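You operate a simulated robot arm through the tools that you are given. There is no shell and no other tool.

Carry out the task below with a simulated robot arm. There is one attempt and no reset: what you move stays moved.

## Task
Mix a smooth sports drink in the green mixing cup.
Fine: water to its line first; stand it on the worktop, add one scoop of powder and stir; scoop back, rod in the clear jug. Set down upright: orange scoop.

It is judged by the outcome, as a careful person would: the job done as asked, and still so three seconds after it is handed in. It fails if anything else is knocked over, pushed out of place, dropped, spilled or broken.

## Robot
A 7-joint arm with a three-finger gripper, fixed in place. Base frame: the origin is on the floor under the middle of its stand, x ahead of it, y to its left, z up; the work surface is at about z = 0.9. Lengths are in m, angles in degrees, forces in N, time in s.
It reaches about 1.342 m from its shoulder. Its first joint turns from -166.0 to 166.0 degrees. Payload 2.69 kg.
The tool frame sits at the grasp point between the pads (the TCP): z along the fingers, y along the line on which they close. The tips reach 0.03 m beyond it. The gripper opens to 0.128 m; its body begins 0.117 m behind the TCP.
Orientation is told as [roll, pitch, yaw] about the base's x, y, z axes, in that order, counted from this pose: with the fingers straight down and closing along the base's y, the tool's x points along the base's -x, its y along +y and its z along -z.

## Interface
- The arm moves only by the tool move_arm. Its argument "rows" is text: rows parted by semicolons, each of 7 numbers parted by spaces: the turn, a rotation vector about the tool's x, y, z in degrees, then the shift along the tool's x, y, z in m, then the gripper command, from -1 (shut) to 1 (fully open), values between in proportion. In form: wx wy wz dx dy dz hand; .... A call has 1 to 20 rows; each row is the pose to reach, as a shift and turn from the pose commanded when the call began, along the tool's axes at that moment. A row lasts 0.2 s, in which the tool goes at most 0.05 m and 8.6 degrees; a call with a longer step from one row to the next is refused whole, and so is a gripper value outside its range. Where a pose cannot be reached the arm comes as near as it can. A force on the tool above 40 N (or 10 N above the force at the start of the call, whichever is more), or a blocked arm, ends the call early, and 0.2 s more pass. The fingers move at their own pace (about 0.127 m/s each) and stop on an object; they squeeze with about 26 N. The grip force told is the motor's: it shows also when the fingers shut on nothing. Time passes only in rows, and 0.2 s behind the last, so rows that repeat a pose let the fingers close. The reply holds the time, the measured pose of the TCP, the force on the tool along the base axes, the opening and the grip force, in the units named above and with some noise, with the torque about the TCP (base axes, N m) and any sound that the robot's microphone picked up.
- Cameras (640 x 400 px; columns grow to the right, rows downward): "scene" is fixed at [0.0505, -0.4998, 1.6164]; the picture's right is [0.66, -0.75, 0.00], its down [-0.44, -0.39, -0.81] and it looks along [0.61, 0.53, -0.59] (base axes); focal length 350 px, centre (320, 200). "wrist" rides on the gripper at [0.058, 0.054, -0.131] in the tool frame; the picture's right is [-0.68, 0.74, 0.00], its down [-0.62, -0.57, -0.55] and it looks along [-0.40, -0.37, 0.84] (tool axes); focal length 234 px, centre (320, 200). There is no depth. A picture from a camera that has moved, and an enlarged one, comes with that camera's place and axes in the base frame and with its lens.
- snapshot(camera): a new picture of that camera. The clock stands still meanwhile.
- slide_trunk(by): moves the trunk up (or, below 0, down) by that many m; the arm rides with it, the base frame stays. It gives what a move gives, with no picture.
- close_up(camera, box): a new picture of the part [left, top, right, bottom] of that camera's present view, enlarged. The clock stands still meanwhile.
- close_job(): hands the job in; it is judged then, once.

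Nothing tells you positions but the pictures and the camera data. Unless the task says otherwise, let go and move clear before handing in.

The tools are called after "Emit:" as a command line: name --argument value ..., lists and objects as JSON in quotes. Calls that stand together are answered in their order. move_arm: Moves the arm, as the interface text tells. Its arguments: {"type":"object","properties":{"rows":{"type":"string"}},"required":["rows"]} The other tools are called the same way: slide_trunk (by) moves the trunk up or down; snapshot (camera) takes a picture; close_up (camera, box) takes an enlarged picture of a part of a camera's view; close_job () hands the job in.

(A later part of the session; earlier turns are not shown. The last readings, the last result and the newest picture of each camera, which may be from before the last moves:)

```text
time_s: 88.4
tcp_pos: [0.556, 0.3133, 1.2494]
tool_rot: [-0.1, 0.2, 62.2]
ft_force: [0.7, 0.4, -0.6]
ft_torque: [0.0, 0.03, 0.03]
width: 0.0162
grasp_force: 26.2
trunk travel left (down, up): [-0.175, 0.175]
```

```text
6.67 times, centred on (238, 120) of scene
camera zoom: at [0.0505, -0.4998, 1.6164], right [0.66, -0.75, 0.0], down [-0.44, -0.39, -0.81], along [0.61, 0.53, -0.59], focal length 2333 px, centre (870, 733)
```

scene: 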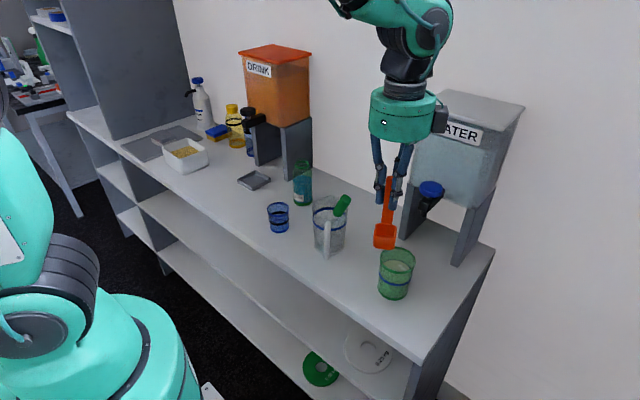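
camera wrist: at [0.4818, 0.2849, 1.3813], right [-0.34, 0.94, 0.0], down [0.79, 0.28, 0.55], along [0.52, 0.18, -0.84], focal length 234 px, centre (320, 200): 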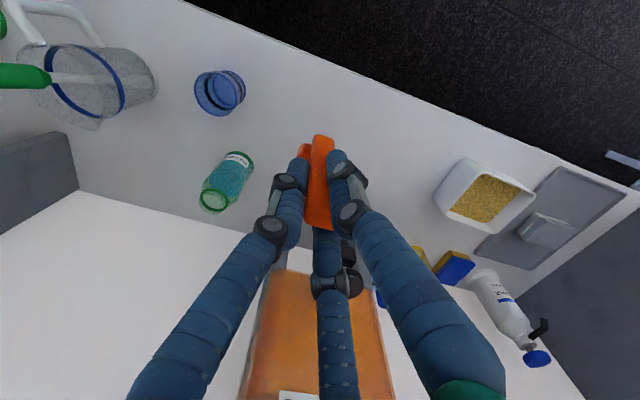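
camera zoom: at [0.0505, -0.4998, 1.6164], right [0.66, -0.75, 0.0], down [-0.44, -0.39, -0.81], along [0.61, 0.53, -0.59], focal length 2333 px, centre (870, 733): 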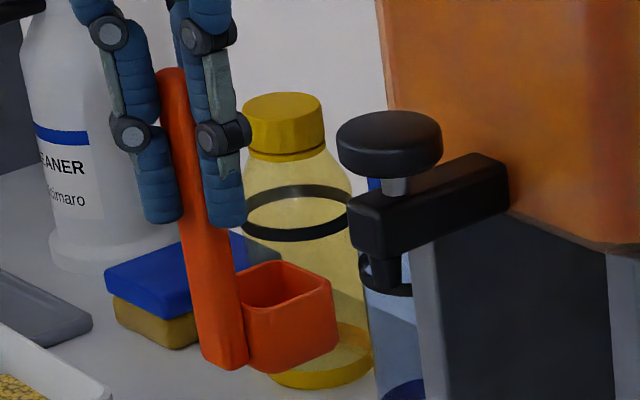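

The scoop's heading matches its original one, with the bowl along +x. I'll lower it toward its spot.

Emit:
move_arm --rows "0 0 0 0 0 0.04 -1; 0 0 0 0 0 0.08 -1; 0 0 0 0 0 0.12 -1; 0 0 0 0 0 0.16 -1; 0 0 0 0 0 0.195 -1; 0 0 0 0 0 0.22 -1; 0 0 0 0 0 0.232 -1"

Emit:
close_up --camera "scene" --box '[210, 150, 270, 220]'

```text
time_s: 90.0
tcp_pos: [0.5573, 0.3141, 1.0185]
tool_rot: [0.0, 0.1, 62.1]
ft_force: [-0.3, 0.2, -1.2]
ft_torque: [-0.04, 0.0, 0.0]
width: 0.0164
grasp_force: 25.9
trunk travel left (down, up): [-0.175, 0.175]
```

```text
5.71 times, centred on (240, 185) of scene
camera zoom: at [0.0505, -0.4998, 1.6164], right [0.66, -0.75, 0.0], down [-0.44, -0.39, -0.81], along [0.61, 0.53, -0.59], focal length 2000 px, centre (777, 286)
```

zoom: 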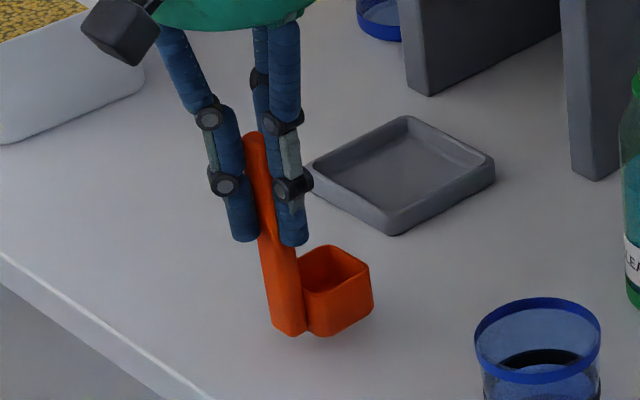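

Nearly down and vertical. I'll now take small steps until it touches.

Emit:
move_arm --rows "0 0 0 0 0 0.004 -1; 0 0 0 0 0 0.008 -1; 0 0 0 0 0 0.01 -1"

```text
time_s: 90.8
tcp_pos: [0.5578, 0.3141, 1.0073]
tool_rot: [0.0, 0.0, 62.1]
ft_force: [-0.1, 0.1, -1.0]
ft_torque: [0.01, 0.01, 0.01]
width: 0.0161
grasp_force: 25.5
trunk travel left (down, up): [-0.175, 0.175]
```

Emit:
move_arm --rows "0 0 0 0 0 0.002 -1; 0 0 0 0 0 0.004 -1"

Emit:
close_up --camera "scene" --box '[220, 170, 260, 220]'

```text
time_s: 91.4
tcp_pos: [0.5583, 0.313, 1.0038]
tool_rot: [0.0, 0.0, 62.1]
ft_force: [-1.7, 0.3, 2.7]
ft_torque: [-0.05, 0.03, 0.01]
width: 0.0165
grasp_force: 25.8
trunk travel left (down, up): [-0.175, 0.175]
```

```text
8.00 times, centred on (240, 195) of scene
camera zoom: at [0.0505, -0.4998, 1.6164], right [0.66, -0.75, 0.0], down [-0.44, -0.39, -0.81], along [0.61, 0.53, -0.59], focal length 2800 px, centre (960, 240)
```

zoom: 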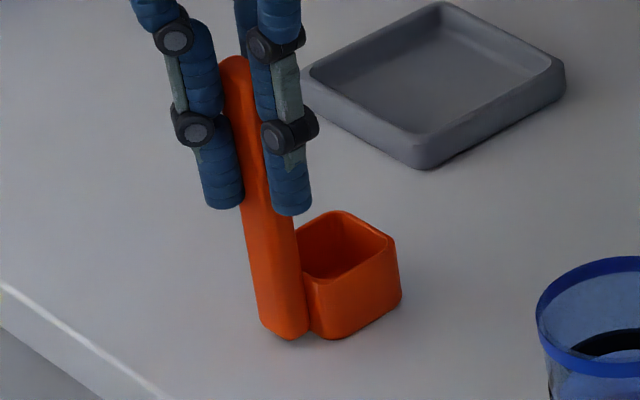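

The scoop is resting on the worktop at its original spot, upright. I'll release it gently.

Emit:
move_arm --rows "0 0 0 0 0 -0.001 -0.85; 0 0 0 0 0 -0.001 -0.72; 0 0 0 0 0 -0.001 -0.6; 0 0 0 0 0 -0.001 -0.4; 0 0 0 0 0 -0.001 -0.1; 0 0 0 0 0 -0.001 0.3; 0 0 0 0 0 -0.001 0.7; 0 0 0 0 0 -0.001 1; 0 0 0 0 0 -0.001 1"

Emit:
close_up --camera "scene" --box '[210, 150, 270, 220]'

Emit:
snapshot --camera "wrist"

```text
time_s: 93.4
tcp_pos: [0.5582, 0.312, 1.0043]
tool_rot: [0.0, 0.1, 62.1]
ft_force: [0.4, 0.5, -0.9]
ft_torque: [0.0, 0.0, -0.02]
width: 0.1278
grasp_force: 0.1
trunk travel left (down, up): [-0.175, 0.175]
```

```text
5.71 times, centred on (240, 185) of scene
camera zoom: at [0.0505, -0.4998, 1.6164], right [0.66, -0.75, 0.0], down [-0.44, -0.39, -0.81], along [0.61, 0.53, -0.59], focal length 2000 px, centre (777, 286)
```

zoom: 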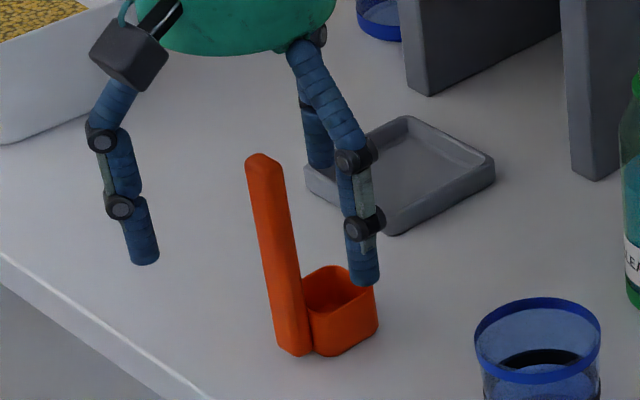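

```text
taken
camera wrist: at [0.4829, 0.2848, 1.136], right [-0.33, 0.94, 0.0], down [0.79, 0.28, 0.55], along [0.52, 0.18, -0.84], focal length 234 px, centre (320, 200)
```

wrist: 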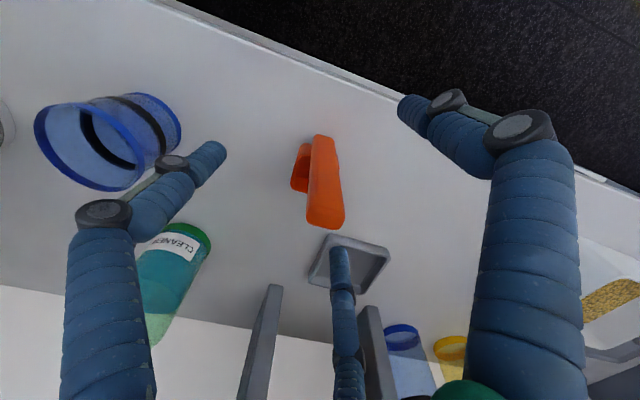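

The scoop stands upright and free at its original place. I'll rise clear and go look at the jug with the stirring rod.

Emit:
move_arm --rows "0 0 0 0 0 -0.02 1; 0 0 0 0 0 -0.06 1; 0 0 0 0 0 -0.1 1; 0 0 0 0 0 -0.15 1; 0 0 0 0 0 -0.2 1; 0 0 0 0 0 -0.25 1; 0 0 0 0 0 -0.28 1"

Emit:
close_up --camera "scene" --box '[215, 160, 275, 225]'

Emit:
snapshot --camera "wrist"

Emit:
close_up --camera "scene" --box '[300, 185, 370, 265]'

```text
time_s: 95.0
tcp_pos: [0.5557, 0.314, 1.2862]
tool_rot: [0.0, 0.0, 62.1]
ft_force: [-0.1, -0.7, 0.7]
ft_torque: [0.04, -0.01, 0.02]
width: 0.128
grasp_force: 0.1
trunk travel left (down, up): [-0.175, 0.175]
```

```text
6.15 times, centred on (245, 192) of scene
camera zoom: at [0.0505, -0.4998, 1.6164], right [0.66, -0.75, 0.0], down [-0.44, -0.39, -0.81], along [0.61, 0.53, -0.59], focal length 2154 px, centre (782, 246)
```

zoom: 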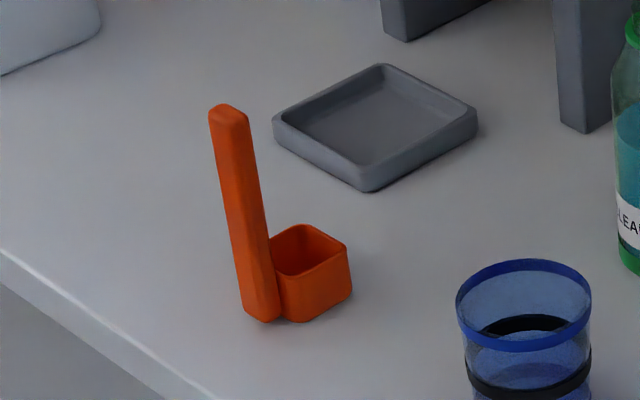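

```text
taken
camera wrist: at [0.481, 0.2851, 1.4176], right [-0.33, 0.94, 0.0], down [0.79, 0.28, 0.55], along [0.52, 0.18, -0.84], focal length 234 px, centre (320, 200)
```

wrist: 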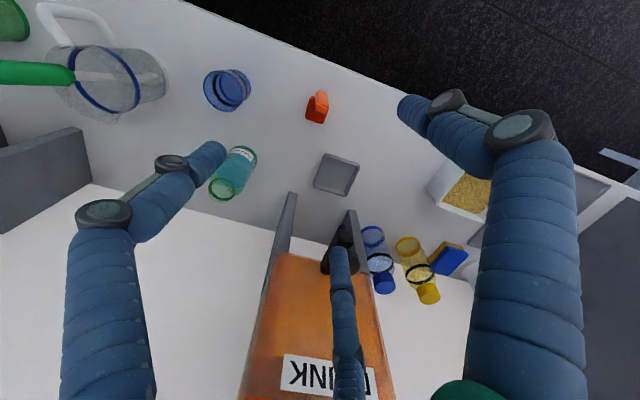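

```text
5.00 times, centred on (335, 225) of scene
camera zoom: at [0.0505, -0.4998, 1.6164], right [0.66, -0.75, 0.0], down [-0.44, -0.39, -0.81], along [0.61, 0.53, -0.59], focal length 1750 px, centre (245, 75)
```

zoom: 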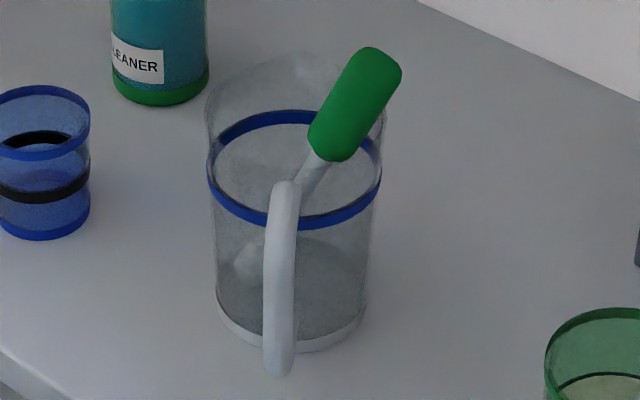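

The scoop is standing well. I'll move to view the jug and rod from above.

Emit:
move_arm --rows "0 0 7.75 0.0302 -0.0092 0.002 1; 0 0 15.5 0.0604 -0.0184 0.004 1; 0 0 23.25 0.0906 -0.0276 0.006 1; 0 0 31 0.1208 -0.0368 0.008 1; 0 0 38.75 0.151 -0.046 0.01 1; 0 0 46.5 0.1812 -0.0553 0.012 1; 0 0 54.25 0.2114 -0.0645 0.014 1; 0 0 62.1 0.2417 -0.0737 0.016 1; 0 0 62.1 0.2417 -0.0737 0.016 1"

Emit:
snapshot --camera "wrist"

Emit:
close_up --camera "wrist" --box '[230, 110, 390, 250]'

```text
time_s: 97.0
tcp_pos: [0.5079, 0.065, 1.2694]
tool_rot: [0.1, -0.1, -0.1]
ft_force: [-0.1, -0.1, 0.1]
ft_torque: [0.04, -0.01, 0.02]
width: 0.128
grasp_force: 0.0
trunk travel left (down, up): [-0.175, 0.175]
```

```text
taken
camera wrist: at [0.45, 0.1167, 1.4009], right [0.68, 0.74, 0.0], down [0.61, -0.57, 0.55], along [0.4, -0.37, -0.84], focal length 234 px, centre (320, 200)
```

wrist: 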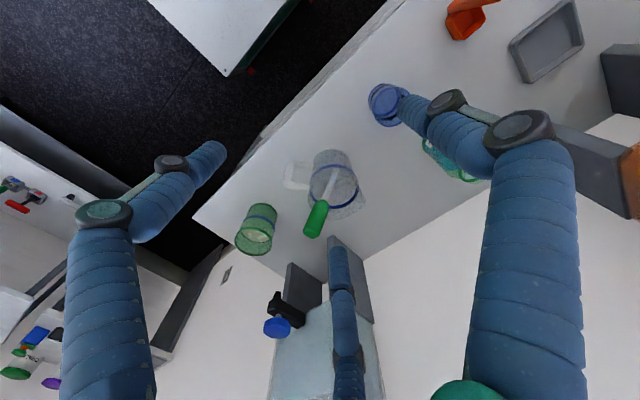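

```text
2.86 times, centred on (310, 180) of wrist
camera zoom: at [0.45, 0.1167, 1.4009], right [0.68, 0.74, 0.0], down [0.61, -0.57, 0.55], along [0.4, -0.37, -0.84], focal length 669 px, centre (349, 257)
```

zoom: 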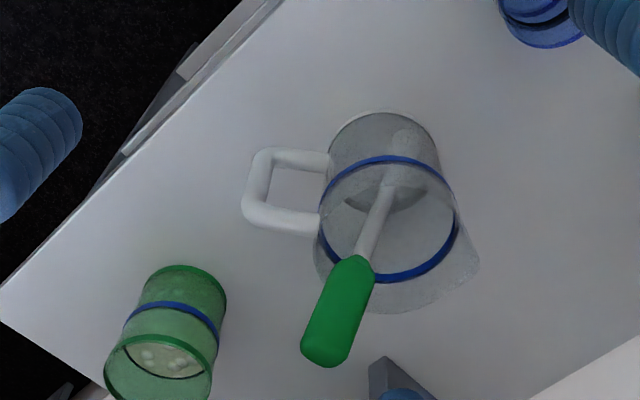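

I can place the rod well: its tip is near (0.633, 0.008, 0.917) and its green handle top near (0.639, -0.076, 1.096), leaning about 25° toward -y. I'll line the open gripper up with the rod's axis, well above it.

Emit:
move_arm --rows "-3.14 0.24 0 -0.017 -0.027 0.001 1; -6.28 0.48 0 -0.034 -0.054 0.002 1; -9.41 0.71 0 -0.051 -0.081 0.003 1; -12.55 0.95 0 -0.0685 -0.1075 0.004 1; -15.69 1.19 0 -0.086 -0.134 0.006 1; -18.83 1.43 0 -0.103 -0.161 0.008 1; -21.96 1.66 0 -0.12 -0.188 0.01 1; -25.1 1.9 0 -0.137 -0.217 0.012 1; -25.1 1.9 0 -0.137 -0.217 0.012 1"

Emit:
snapshot --camera "wrist"

Emit:
snapshot --camera "scene"

```text
time_s: 99.0
tcp_pos: [0.6446, -0.1531, 1.2578]
tool_rot: [25.1, 1.9, 0.4]
ft_force: [-0.4, -1.0, -0.2]
ft_torque: [0.1, 0.04, 0.01]
width: 0.1276
grasp_force: 0.0
trunk travel left (down, up): [-0.175, 0.175]
```

```text
taken
camera wrist: at [0.5915, -0.1627, 1.4015], right [0.68, 0.67, 0.29], down [0.63, -0.74, 0.24], along [0.37, 0.02, -0.93], focal length 234 px, centre (320, 200)
```

wrist: 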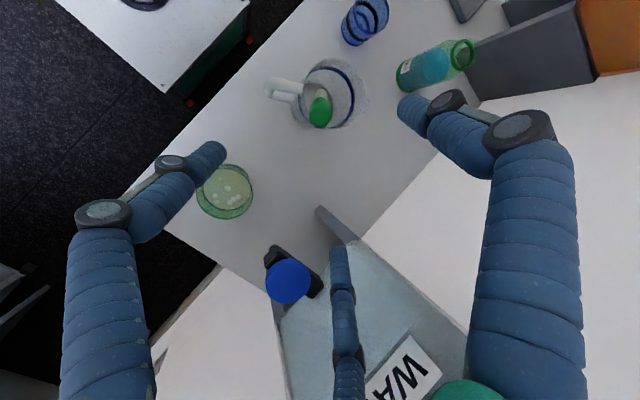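

```text
taken
```

scene: 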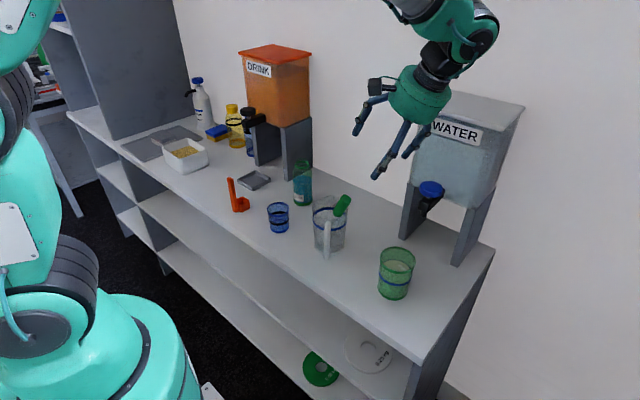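

Emit:
close_up --camera "wrist" --box '[250, 40, 390, 150]'

```text
3.64 times, centred on (320, 95) of wrist
camera zoom: at [0.5915, -0.1627, 1.4015], right [0.68, 0.67, 0.29], down [0.63, -0.74, 0.24], along [0.37, 0.02, -0.93], focal length 852 px, centre (320, 582)
```

zoom: 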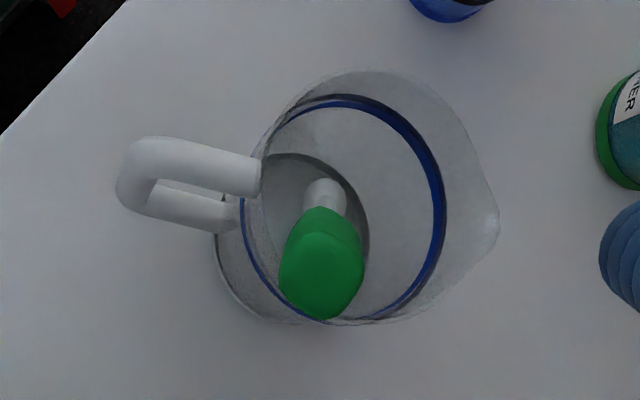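

The gripper axis lines up with the rod to within about 5 mm. I'll correct and advance along the axis.

Emit:
move_arm --rows "0 0 0 0.001 0.0015 0.035 1; 0 0 0 0.002 0.003 0.07 1; 0 0 0 0.003 0.004 0.1 1; 0 0 0 0.003 0.004 0.11 1"

Emit:
close_up --camera "wrist" --box '[240, 60, 400, 200]'

Emit:
close_up --camera "scene" --box '[310, 120, 430, 260]'

```text
time_s: 100.0
tcp_pos: [0.6393, -0.1019, 1.1587]
tool_rot: [24.9, 1.8, 0.4]
ft_force: [-0.8, 0.1, -0.2]
ft_torque: [0.01, 0.01, -0.01]
width: 0.1277
grasp_force: 0.1
trunk travel left (down, up): [-0.175, 0.175]
```

```text
2.86 times, centred on (320, 130) of wrist
camera zoom: at [0.5852, -0.1117, 1.3034], right [0.68, 0.67, 0.29], down [0.63, -0.74, 0.24], along [0.37, 0.02, -0.93], focal length 669 px, centre (320, 400)
```

zoom: 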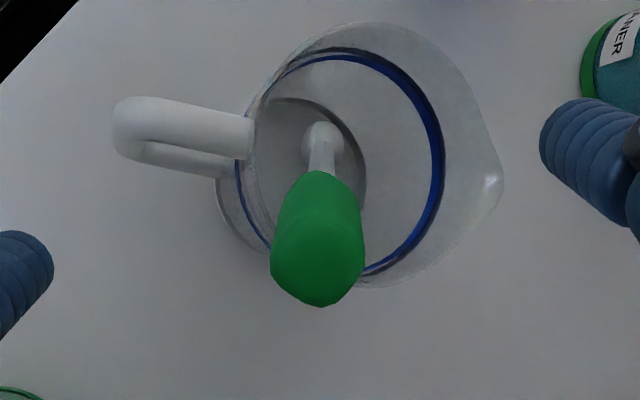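

```text
2.86 times, centred on (370, 190) of scene
camera zoom: at [0.0505, -0.4998, 1.6164], right [0.66, -0.75, 0.0], down [-0.44, -0.39, -0.81], along [0.61, 0.53, -0.59], focal length 1000 px, centre (177, 229)
```

zoom: 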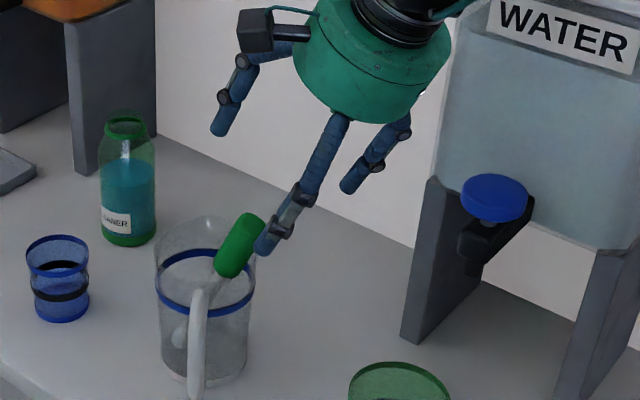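

Alignment is good. I'll advance the last 8 cm so the fingers surround the green handle.

Emit:
move_arm --rows "0 0 0 0.0005 0.0005 0.03 1; 0 0 0 0.001 0.001 0.06 1; 0 0 0 0.001 0.001 0.08 1"

Emit:
snapshot --camera "wrist"

Emit:
close_up --camera "scene" --box '[290, 150, 410, 260]'

```text
time_s: 100.8
tcp_pos: [0.6352, -0.0667, 1.0871]
tool_rot: [24.9, 1.8, 0.4]
ft_force: [-0.5, 0.4, 0.4]
ft_torque: [0.0, 0.0, 0.0]
width: 0.128
grasp_force: 0.0
trunk travel left (down, up): [-0.175, 0.175]
```

```text
taken
camera wrist: at [0.5812, -0.0747, 1.2315], right [0.68, 0.67, 0.29], down [0.63, -0.74, 0.24], along [0.37, 0.02, -0.93], focal length 234 px, centre (320, 200)
```

wrist: 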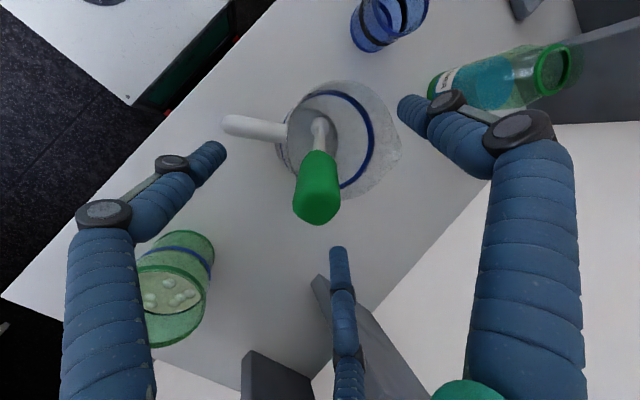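

```text
3.64 times, centred on (350, 205) of scene
camera zoom: at [0.0505, -0.4998, 1.6164], right [0.66, -0.75, 0.0], down [-0.44, -0.39, -0.81], along [0.61, 0.53, -0.59], focal length 1273 px, centre (211, 182)
```

zoom: 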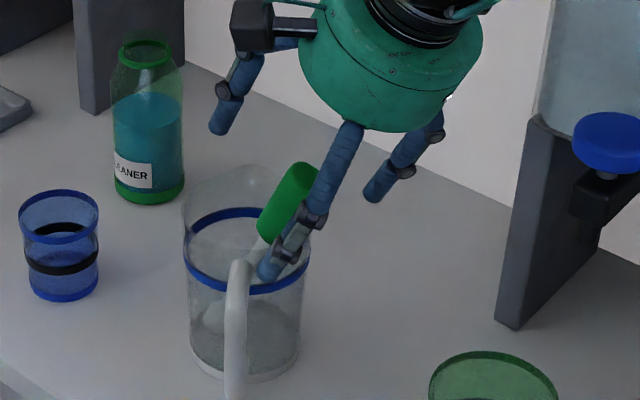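

The handle is centred between the fingers. I'll close gently on it.

Emit:
move_arm --rows "0 0 0 0 0 0 0.6; 0 0 0 0 0 0 0.2; 0 0 0 0 0 0 -0.1; 0 0 0 0 0 0 -0.3; 0 0 0 0 0 0 -0.42; 0 0 0 0 0 0 -0.5; 0 0 0 0 0 0 -0.56; 0 0 0 0 0 0 -0.62; 0 0 0 0 0 0 -0.7; 0 0 0 0 0 0 -0.85; 0 0 0 0 0 0 -1"

Emit:
snapshot --camera "wrist"

Emit:
close_up --camera "scene" --box '[290, 150, 410, 260]'

```text
time_s: 103.2
tcp_pos: [0.6355, -0.0658, 1.0872]
tool_rot: [24.9, 1.9, 0.4]
ft_force: [0.5, -1.6, 0.4]
ft_torque: [-0.06, -0.13, -0.02]
width: 0.0302
grasp_force: 26.3
trunk travel left (down, up): [-0.175, 0.175]
```

```text
taken
camera wrist: at [0.5812, -0.0749, 1.2317], right [0.68, 0.67, 0.29], down [0.63, -0.74, 0.24], along [0.37, 0.02, -0.93], focal length 234 px, centre (320, 200)
```

wrist: 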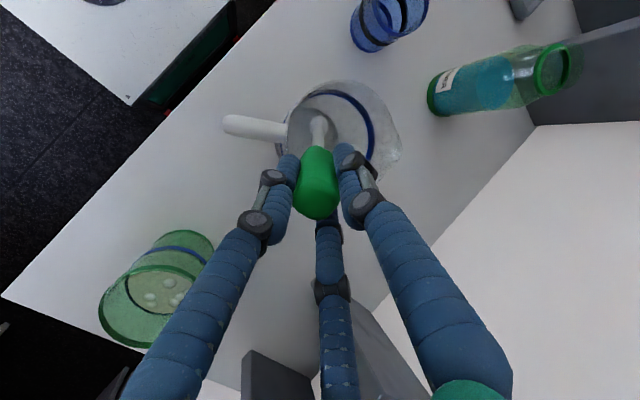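

```text
3.64 times, centred on (350, 205) of scene
camera zoom: at [0.0505, -0.4998, 1.6164], right [0.66, -0.75, 0.0], down [-0.44, -0.39, -0.81], along [0.61, 0.53, -0.59], focal length 1273 px, centre (211, 182)
```

zoom: 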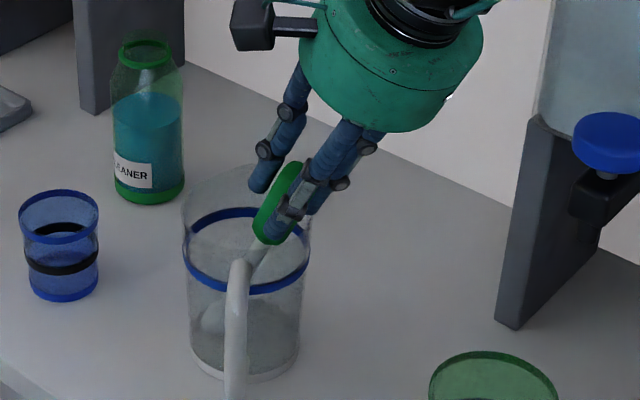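

The rod handle is firmly held. I'll lift along the rod's own axis out of the jug.

Emit:
move_arm --rows "0 0 0 0 0 -0.01 -1; 0 0 0 0 0.002 -0.03 -1; 0 0 0 0 0.004 -0.055 -1; 0 0 0 0 0.005 -0.08 -1; 0 0 0 0 0.006 -0.11 -1; 0 0 0 0 0.006 -0.14 -1; 0 0 0 0 0.006 -0.17 -1; 0 0 0 0 0.006 -0.2 -1; 0 0 0 0 0.006 -0.21 -1"

Emit:
snapshot --camera "scene"

Emit:
snapshot --camera "wrist"

```text
time_s: 105.2
tcp_pos: [0.6433, -0.1524, 1.2803]
tool_rot: [25.0, 1.8, 0.4]
ft_force: [-0.1, -0.3, -0.9]
ft_torque: [0.02, 0.01, -0.01]
width: 0.0301
grasp_force: 26.5
trunk travel left (down, up): [-0.175, 0.175]
```

```text
taken
```

scene: 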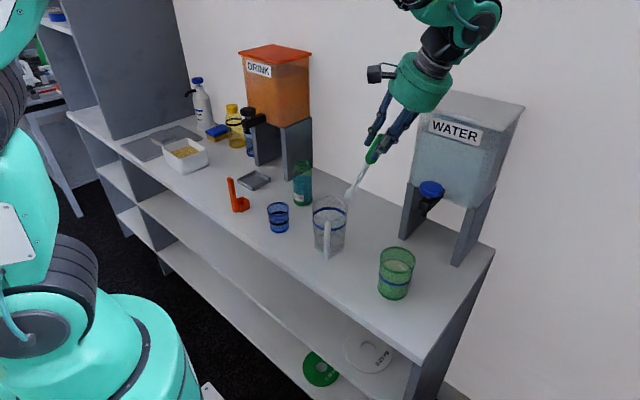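

```text
taken
camera wrist: at [0.5894, -0.1605, 1.4238], right [0.68, 0.67, 0.29], down [0.63, -0.74, 0.24], along [0.38, 0.02, -0.93], focal length 234 px, centre (320, 200)
```

wrist: 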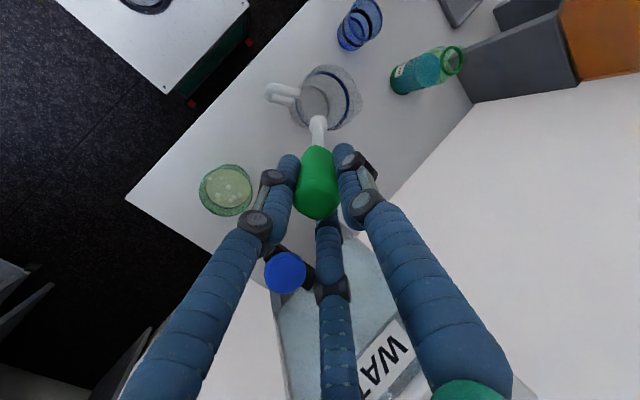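

The rod is out and the jug is undisturbed. I'll check the rod in hand closely.

Emit:
close_up --camera "scene" --box '[330, 80, 430, 210]'

Emit:
close_up --camera "wrist" --box '[250, 100, 390, 230]'

```text
3.08 times, centred on (380, 145) of scene
camera zoom: at [0.0505, -0.4998, 1.6164], right [0.66, -0.75, 0.0], down [-0.44, -0.39, -0.81], along [0.61, 0.53, -0.59], focal length 1077 px, centre (135, 369)
```

zoom: 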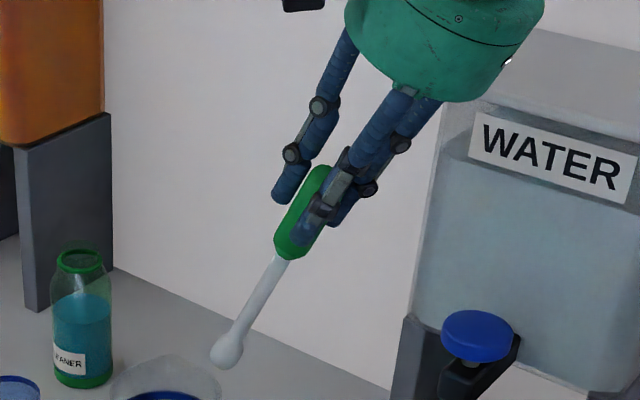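

```text
3.08 times, centred on (320, 165) of wrist
camera zoom: at [0.5894, -0.1605, 1.4238], right [0.68, 0.67, 0.29], down [0.63, -0.74, 0.24], along [0.38, 0.02, -0.93], focal length 720 px, centre (320, 308)
```

zoom: 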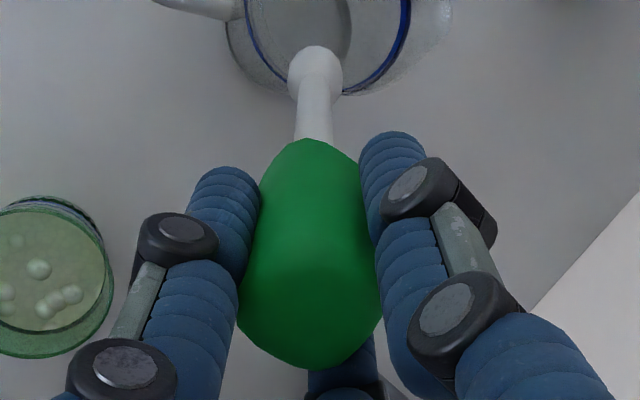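

The rod is held straight, with its ball tip about 0.19 m below the TCP. The cup centre is confirmed at (0.6215, -0.2464). I'll bring the rod upright above the cup.

Emit:
move_arm --rows "4.6 -0.38 0 0.0044 -0.0175 -0.0069 -1; 9.2 -0.76 0 0.0087 -0.0349 -0.0137 -1; 13.8 -1.14 0 0.0131 -0.0524 -0.0206 -1; 18.4 -1.52 0 0.0174 -0.0698 -0.0274 -1; 23 -1.9 0 0.0218 -0.0873 -0.0343 -1; 23 -1.9 0 0.0218 -0.0873 -0.0343 -1"

Emit:
close_up --camera "scene" --box '[340, 130, 460, 310]'

Emit:
close_up --camera "wrist" --box '[240, 80, 400, 230]'

```text
time_s: 106.6
tcp_pos: [0.621, -0.2452, 1.2767]
tool_rot: [2.1, 0.0, 0.0]
ft_force: [-0.2, -0.4, 0.0]
ft_torque: [-0.02, 0.02, 0.02]
width: 0.0294
grasp_force: 26.6
trunk travel left (down, up): [-0.175, 0.175]
```

```text
2.22 times, centred on (400, 220) of scene
camera zoom: at [0.0505, -0.4998, 1.6164], right [0.66, -0.75, 0.0], down [-0.44, -0.39, -0.81], along [0.61, 0.53, -0.59], focal length 778 px, centre (142, 156)
```

zoom: 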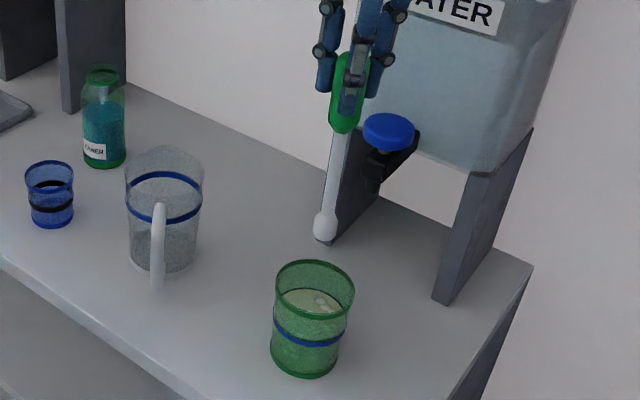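

```text
2.67 times, centred on (320, 155) of wrist
camera zoom: at [0.5626, -0.1972, 1.4092], right [0.68, 0.74, 0.03], down [0.62, -0.58, 0.53], along [0.4, -0.34, -0.85], focal length 624 px, centre (320, 320)
```

zoom: 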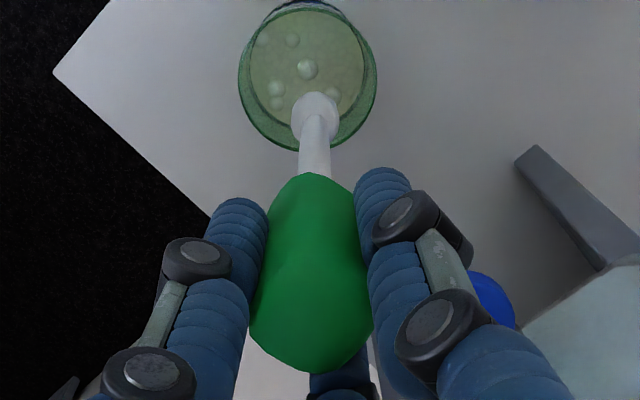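

The rod is upright and over the cup's centre. I'll lower it into the drink.

Emit:
move_arm --rows "0 0 0 0.001 -0.001 0.03 -1; 0 0 0 0.002 -0.002 0.06 -1; 0 0 0 0.003 -0.0033 0.09 -1; 0 0 0 0.003 -0.0044 0.12 -1; 0 0 0 0.003 -0.005 0.137 -1"

Emit:
close_up --camera "scene" --box '[340, 150, 460, 310]'

Emit:
close_up --camera "wrist" --box '[240, 80, 400, 230]'

```text
time_s: 107.8
tcp_pos: [0.6189, -0.245, 1.1392]
tool_rot: [2.1, 0.1, -0.1]
ft_force: [0.0, 0.3, -0.9]
ft_torque: [0.01, 0.0, 0.01]
width: 0.0295
grasp_force: 26.8
trunk travel left (down, up): [-0.175, 0.175]
```

```text
2.50 times, centred on (400, 230) of scene
camera zoom: at [0.0505, -0.4998, 1.6164], right [0.66, -0.75, 0.0], down [-0.44, -0.39, -0.81], along [0.61, 0.53, -0.59], focal length 875 px, centre (120, 125)
```

zoom: 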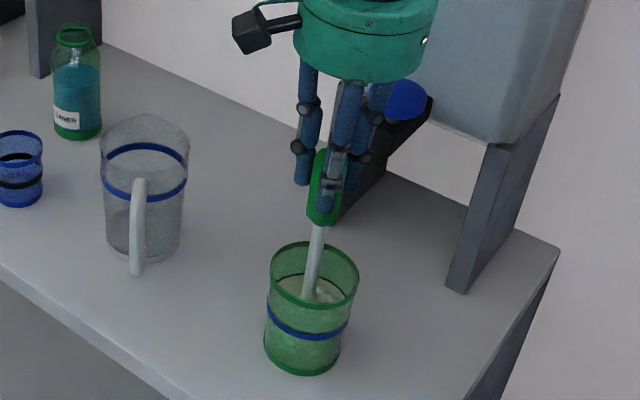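

```text
2.67 times, centred on (320, 155) of wrist
camera zoom: at [0.5599, -0.1976, 1.2725], right [0.68, 0.74, 0.03], down [0.62, -0.59, 0.53], along [0.4, -0.34, -0.85], focal length 624 px, centre (320, 320)
```

zoom: 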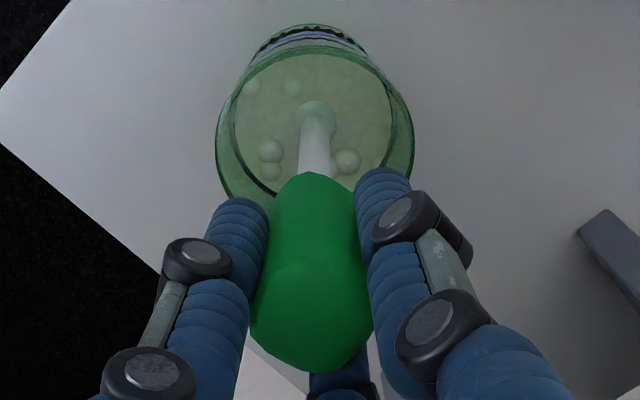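

The ball tip is in the liquid and centred. I'll stir in circles of 16 mm radius.

Emit:
move_arm --rows "0 0 0 0.008 -0.002 0.004 -1; 0 0 0 0.016 -0.002 0.008 -1; 0 0 0 0.008 0.0119 0.008 -1; 0 0 0 -0.008 0.0119 0.008 -1; 0 0 0 -0.016 -0.002 0.008 -1; 0 0 0 -0.008 -0.0159 0.008 -1; 0 0 0 0.008 -0.0159 0.008 -1; 0 0 0 0.016 -0.002 0.008 -1; 0 0 0 0.008 0.0119 0.008 -1; 0 0 0 -0.008 0.0119 0.008 -1; 0 0 0 -0.016 -0.002 0.008 -1; 0 0 0 -0.008 -0.0159 0.008 -1; 0 0 0 0.008 -0.0159 0.008 -1; 0 0 0 0.016 -0.002 0.008 -1; 0 0 0 0.008 0.0119 0.008 -1; 0 0 0 -0.008 0.0119 0.008 -1; 0 0 0 -0.016 -0.002 0.008 -1; 0 0 0 -0.008 -0.0159 0.008 -1; 0 0 0 0.008 -0.0159 0.008 -1; 0 0 0 0 0 0.008 -1"

Emit:
close_up --camera "scene" --box '[370, 210, 430, 310]'

Emit:
close_up --camera "wrist" --box '[270, 80, 370, 160]'

```text
time_s: 112.0
tcp_pos: [0.6169, -0.2438, 1.1306]
tool_rot: [2.1, 0.0, -0.1]
ft_force: [-0.2, 0.6, 0.0]
ft_torque: [0.02, -0.03, -0.03]
width: 0.0289
grasp_force: 25.9
trunk travel left (down, up): [-0.175, 0.175]
```

```text
4.00 times, centred on (400, 260) of scene
camera zoom: at [0.0505, -0.4998, 1.6164], right [0.66, -0.75, 0.0], down [-0.44, -0.39, -0.81], along [0.61, 0.53, -0.59], focal length 1400 px, centre (0, -40)
```

zoom: 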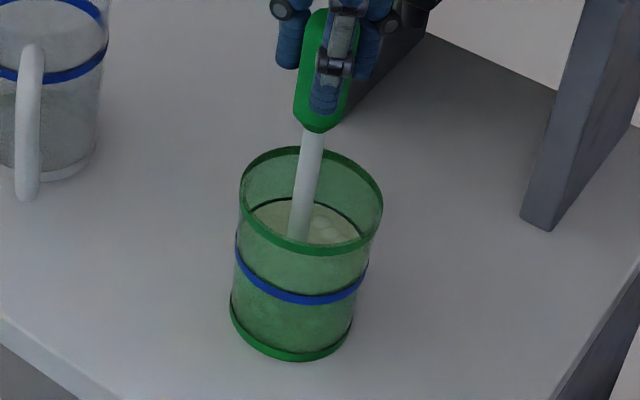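

```text
5.00 times, centred on (320, 120) of wrist
camera zoom: at [0.559, -0.1974, 1.2645], right [0.68, 0.74, 0.03], down [0.62, -0.59, 0.53], along [0.4, -0.34, -0.85], focal length 1171 px, centre (320, 600)
```

zoom: 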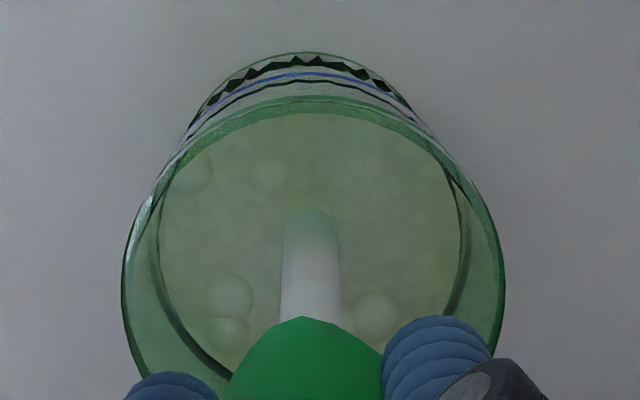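

The lumps are already fading. I'll keep stirring.

Emit:
move_arm --rows "0 0 0 0.016 0 0 -1; 0 0 0 0.008 0.0139 -0.002 -1; 0 0 0 -0.008 0.0139 -0.004 -1; 0 0 0 -0.016 0 -0.006 -1; 0 0 0 -0.008 -0.0139 -0.008 -1; 0 0 0 0.008 -0.0139 -0.008 -1; 0 0 0 0.016 0 -0.006 -1; 0 0 0 0.008 0.0139 -0.004 -1; 0 0 0 -0.008 0.0139 -0.002 -1; 0 0 0 -0.016 0 0 -1; 0 0 0 -0.008 -0.0139 0.002 -1; 0 0 0 0.008 -0.0139 0.003 -1; 0 0 0 0.016 0 0.003 -1; 0 0 0 0.008 0.0139 0.003 -1; 0 0 0 -0.008 0.0139 0.003 -1; 0 0 0 -0.016 0 0.003 -1; 0 0 0 -0.008 -0.0139 0.002 -1; 0 0 0 0.008 -0.0139 0.001 -1; 0 0 0 0.016 0 0 -1; 0 0 0 0 0 0 -1"

Emit:
close_up --camera "wrist" --box '[270, 80, 370, 160]'

Emit:
close_up --camera "scene" --box '[370, 210, 430, 310]'

```text
time_s: 116.2
tcp_pos: [0.6178, -0.2456, 1.1302]
tool_rot: [2.0, 0.0, 0.0]
ft_force: [-1.0, -0.6, -0.2]
ft_torque: [-0.02, -0.07, -0.02]
width: 0.0283
grasp_force: 25.9
trunk travel left (down, up): [-0.175, 0.175]
```

```text
5.00 times, centred on (320, 120) of wrist
camera zoom: at [0.5599, -0.1981, 1.2633], right [0.68, 0.74, 0.03], down [0.62, -0.59, 0.53], along [0.4, -0.34, -0.85], focal length 1171 px, centre (320, 600)
```

zoom: 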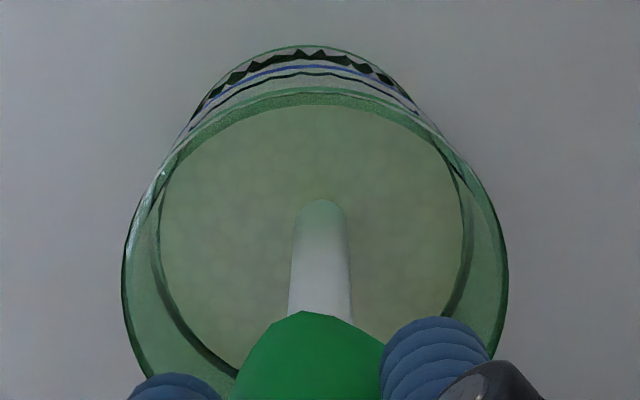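

```text
4.00 times, centred on (400, 260) of scene
camera zoom: at [0.0505, -0.4998, 1.6164], right [0.66, -0.75, 0.0], down [-0.44, -0.39, -0.81], along [0.61, 0.53, -0.59], focal length 1400 px, centre (0, -40)
```

zoom: 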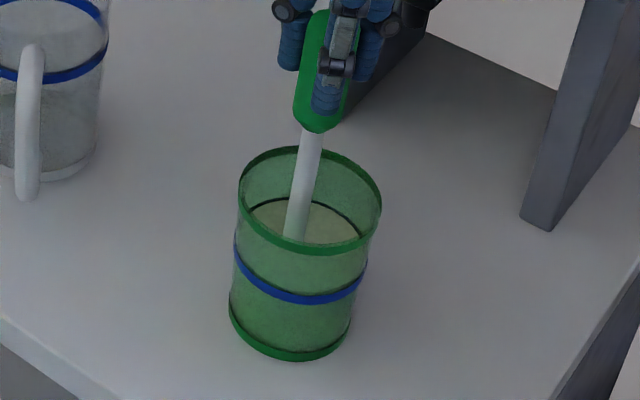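

The lumps have disappeared. I'll do one more round to make it thoroughly smooth, held slightly higher.

Emit:
move_arm --rows "0 0 0 0.016 0 -0.004 -1; 0 0 0 0.008 0.0139 -0.006 -1; 0 0 0 -0.008 0.0139 -0.006 -1; 0 0 0 -0.016 0 -0.006 -1; 0 0 0 -0.008 -0.0139 -0.006 -1; 0 0 0 0.008 -0.0139 -0.006 -1; 0 0 0 0.016 0 -0.006 -1; 0 0 0 0.008 0.0139 -0.006 -1; 0 0 0 -0.008 0.0139 -0.006 -1; 0 0 0 -0.016 0 -0.006 -1; 0 0 0 -0.008 -0.0139 -0.006 -1; 0 0 0 0.008 -0.0139 -0.006 -1; 0 0 0 0.016 0 -0.006 -1; 0 0 0 0.008 0.0139 -0.006 -1; 0 0 0 -0.008 0.0139 -0.006 -1; 0 0 0 -0.016 0 -0.006 -1; 0 0 0 -0.008 -0.0139 -0.006 -1; 0 0 0 0.008 -0.0139 -0.006 -1; 0 0 0 0.008 -0.003 -0.006 -1; 0 0 0 0 0 -0.006 -1"

Emit:
close_up --camera "wrist" --box '[270, 80, 370, 160]'

Emit:
close_up --camera "scene" --box '[370, 210, 430, 310]'

```text
time_s: 120.4
tcp_pos: [0.6183, -0.2461, 1.1348]
tool_rot: [2.0, 0.0, 0.1]
ft_force: [-0.3, 0.7, -0.8]
ft_torque: [0.01, 0.01, 0.01]
width: 0.028
grasp_force: 25.4
trunk travel left (down, up): [-0.175, 0.175]
```

```text
5.00 times, centred on (320, 120) of wrist
camera zoom: at [0.5594, -0.1971, 1.2688], right [0.68, 0.74, 0.03], down [0.62, -0.59, 0.53], along [0.4, -0.34, -0.85], focal length 1171 px, centre (320, 600)
```

zoom: 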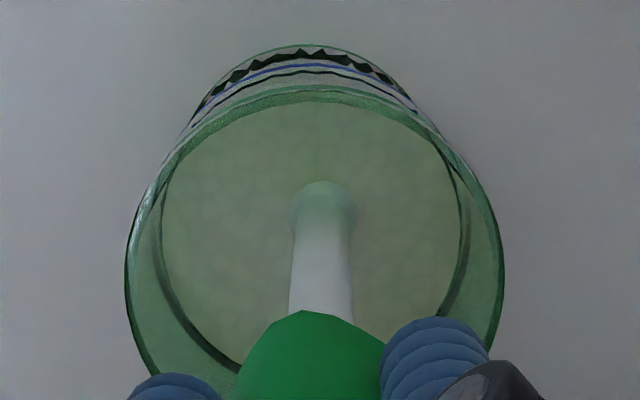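

```text
4.00 times, centred on (400, 260) of scene
camera zoom: at [0.0505, -0.4998, 1.6164], right [0.66, -0.75, 0.0], down [-0.44, -0.39, -0.81], along [0.61, 0.53, -0.59], focal length 1400 px, centre (0, -40)
```

zoom: 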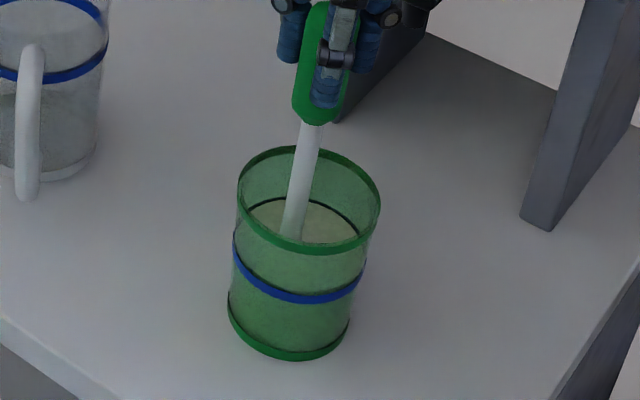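

The drink looks uniform. I'll lift the rod straight out and let it drip over the cup briefly.

Emit:
move_arm --rows "0 0 0 0 0.0004 -0.01 -1; 0 0 0 0 0.0011 -0.03 -1; 0 0 0 0 0.002 -0.055 -1; 0 0 0 0 0.0026 -0.07 -1; 0 0 0 0 0.0026 -0.07 -1; 0 0 0 0 0.0026 -0.07 -1; 0 0 0 0 0.0026 -0.07 -1; 0 0 0 0 0.0037 -0.1 -1; 0 0 0 0 0.0048 -0.13 -1; 0 0 0 0 0.0057 -0.155 -1; 0 0 0 0 0.0057 -0.155 -1"

Emit:
close_up --camera "wrist" --box '[240, 80, 400, 230]'

Emit:
close_up --camera "scene" --box '[340, 130, 460, 310]'

```text
time_s: 122.8
tcp_pos: [0.6192, -0.2449, 1.2901]
tool_rot: [2.0, 0.0, 0.0]
ft_force: [-0.8, 0.2, -0.6]
ft_torque: [-0.01, 0.01, -0.01]
width: 0.0281
grasp_force: 25.2
trunk travel left (down, up): [-0.175, 0.175]
```

```text
2.67 times, centred on (320, 155) of wrist
camera zoom: at [0.5609, -0.1978, 1.4234], right [0.68, 0.74, 0.03], down [0.62, -0.58, 0.53], along [0.4, -0.34, -0.85], focal length 624 px, centre (320, 320)
```

zoom: 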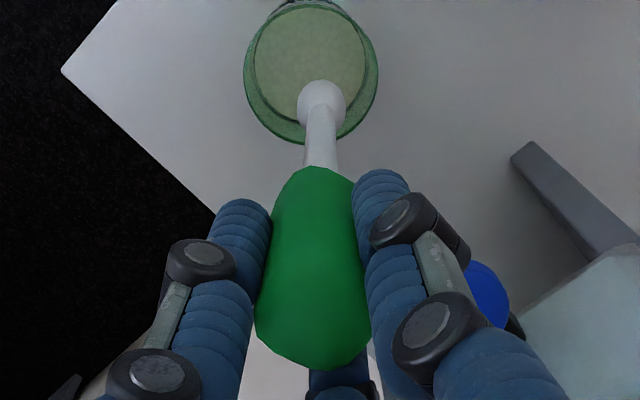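

```text
2.22 times, centred on (400, 220) of scene
camera zoom: at [0.0505, -0.4998, 1.6164], right [0.66, -0.75, 0.0], down [-0.44, -0.39, -0.81], along [0.61, 0.53, -0.59], focal length 778 px, centre (142, 156)
```

zoom: 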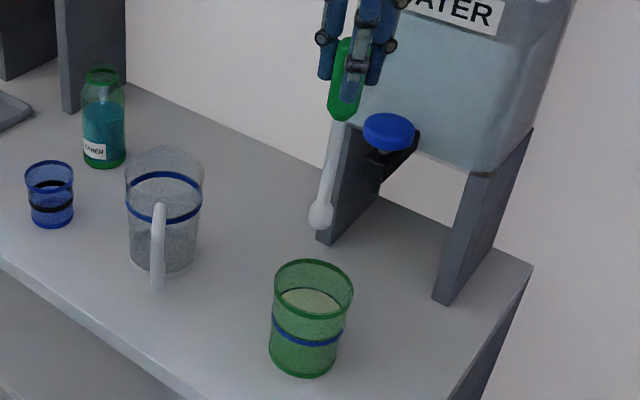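

The drink is smooth and the rod is in line with the tool. I'll carry it over the jug, tilting 15° so the tip enters near the jug's centre.

Emit:
move_arm --rows "-1.5 0.1 0 -0.003 0.02 0.002 -1; -4 0.3 0 -0.007 0.05 0.006 -1; -6.5 0.5 0 -0.011 0.08 0.01 -1; -9 0.7 0 -0.015 0.11 0.014 -1; -11.5 0.9 0 -0.018 0.14 0.018 -1; -13 1 0 -0.021 0.1594 0.0209 -1; -13 1 0 -0.021 0.1594 0.0209 -1"

Emit:
close_up --camera "scene" --box '[290, 100, 410, 270]'

Emit:
close_up --camera "wrist" --box '[230, 60, 410, 230]'

```text
time_s: 124.4
tcp_pos: [0.6402, -0.0847, 1.2757]
tool_rot: [15.1, 0.9, 0.1]
ft_force: [0.1, -1.0, -0.5]
ft_torque: [-0.01, 0.0, 0.02]
width: 0.0284
grasp_force: 25.5
trunk travel left (down, up): [-0.175, 0.175]
```

```text
2.35 times, centred on (350, 185) of scene
camera zoom: at [0.0505, -0.4998, 1.6164], right [0.66, -0.75, 0.0], down [-0.44, -0.39, -0.81], along [0.61, 0.53, -0.59], focal length 824 px, centre (249, 235)
```

zoom: 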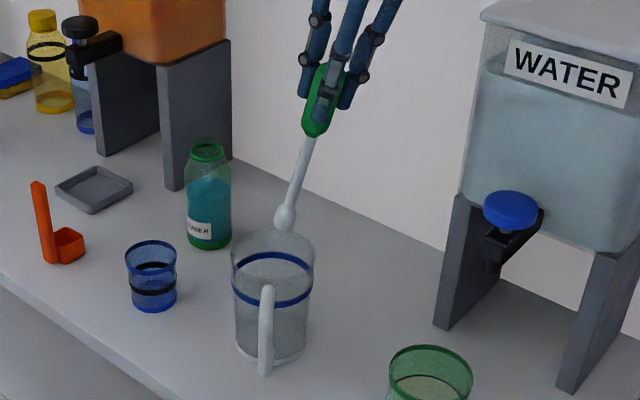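

```text
2.35 times, centred on (320, 145) of wrist
camera zoom: at [0.5836, -0.0684, 1.4182], right [0.68, 0.71, 0.18], down [0.62, -0.69, 0.37], along [0.39, -0.14, -0.91], focal length 551 px, centre (320, 329)
```

zoom: 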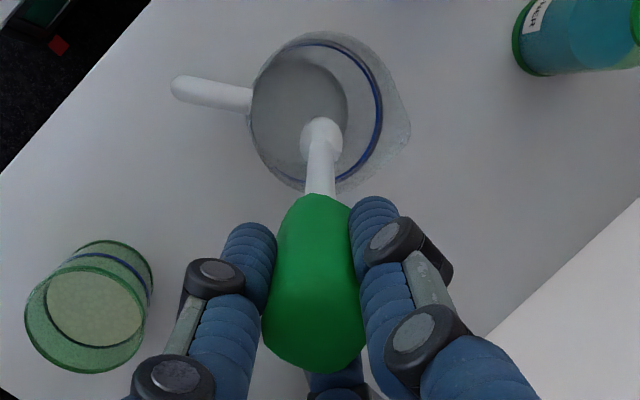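

The ball tip is above the jug's opening. I'll lower along the rod's axis into the jug.

Emit:
move_arm --rows "0 0 0 0 0 0.025 -1; 0 0 0 0 0 0.05 -1; 0 0 0 0 0 0.075 -1; 0 0 0 0 0 0.1 -1; 0 0 0 0 0 0.125 -1; 0 0 0 0 0 0.145 -1; 0 0 0 0 0 0.15 -1"

Emit:
close_up --camera "scene" --box '[290, 150, 390, 270]'

Emit:
close_up --camera "wrist" --box '[230, 60, 410, 230]'

```text
time_s: 126.0
tcp_pos: [0.636, -0.0455, 1.1305]
tool_rot: [15.0, 1.0, 0.1]
ft_force: [-0.4, -0.3, 0.3]
ft_torque: [-0.02, 0.05, 0.0]
width: 0.0284
grasp_force: 26.1
trunk travel left (down, up): [-0.175, 0.175]
```

```text
3.33 times, centred on (340, 210) of scene
camera zoom: at [0.0505, -0.4998, 1.6164], right [0.66, -0.75, 0.0], down [-0.44, -0.39, -0.81], along [0.61, 0.53, -0.59], focal length 1167 px, centre (253, 167)
```

zoom: 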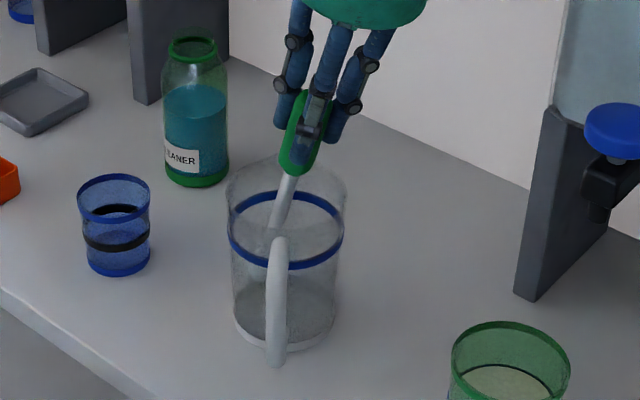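

```text
2.35 times, centred on (320, 145) of wrist
camera zoom: at [0.5804, -0.0297, 1.2723], right [0.68, 0.71, 0.18], down [0.62, -0.69, 0.37], along [0.39, -0.14, -0.91], focal length 551 px, centre (320, 329)
```

zoom: 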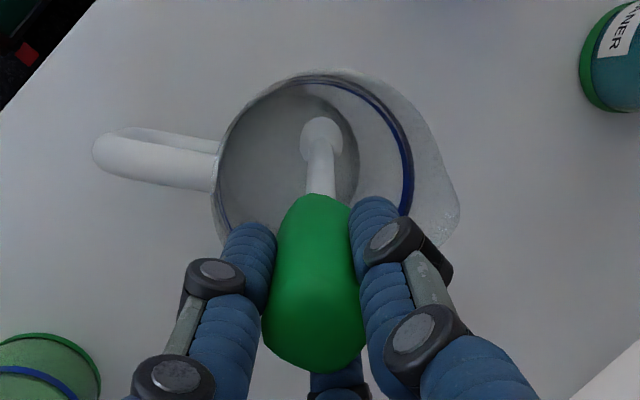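

The tip is inside the jug. I'll lean the rod to its former angle while lowering further.

Emit:
move_arm --rows "-2.25 0.2 0 -0.0006 -0.0073 0.0059 -1; -4.5 0.4 0 -0.0012 -0.0146 0.0118 -1; -6.75 0.6 0 -0.0018 -0.0218 0.0176 -1; -9 0.8 0 -0.0024 -0.0291 0.0235 -1; -9 0.8 0 -0.0024 -0.0291 0.0235 -1"

Emit:
close_up --camera "scene" --box '[290, 150, 390, 270]'

Emit:
close_up --camera "wrist" --box '[230, 60, 410, 230]'

```text
time_s: 127.2
tcp_pos: [0.6403, -0.0674, 1.0995]
tool_rot: [24.1, 1.8, 0.3]
ft_force: [-0.3, -0.5, -0.6]
ft_torque: [0.05, 0.04, -0.01]
width: 0.0285
grasp_force: 25.7
trunk travel left (down, up): [-0.175, 0.175]
```

```text
3.33 times, centred on (340, 210) of scene
camera zoom: at [0.0505, -0.4998, 1.6164], right [0.66, -0.75, 0.0], down [-0.44, -0.39, -0.81], along [0.61, 0.53, -0.59], focal length 1167 px, centre (253, 167)
```

zoom: 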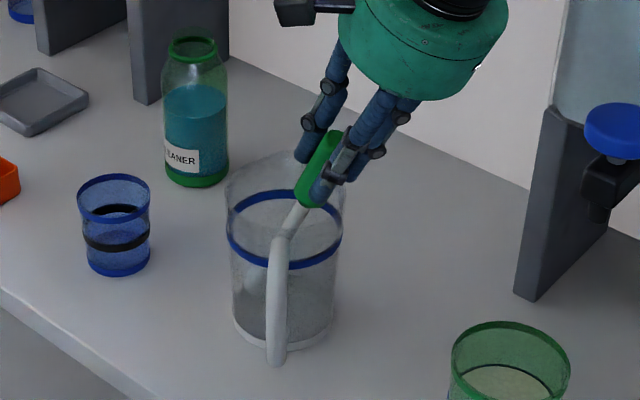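

```text
2.35 times, centred on (320, 145) of wrist
camera zoom: at [0.5853, -0.0743, 1.245], right [0.68, 0.68, 0.28], down [0.63, -0.74, 0.25], along [0.38, 0.0, -0.93], focal length 551 px, centre (320, 329)
```

zoom: 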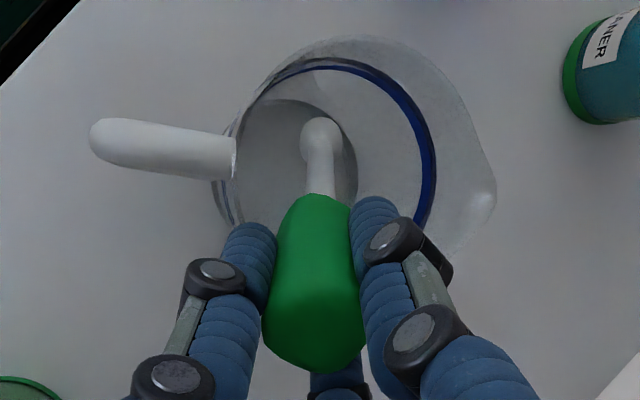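

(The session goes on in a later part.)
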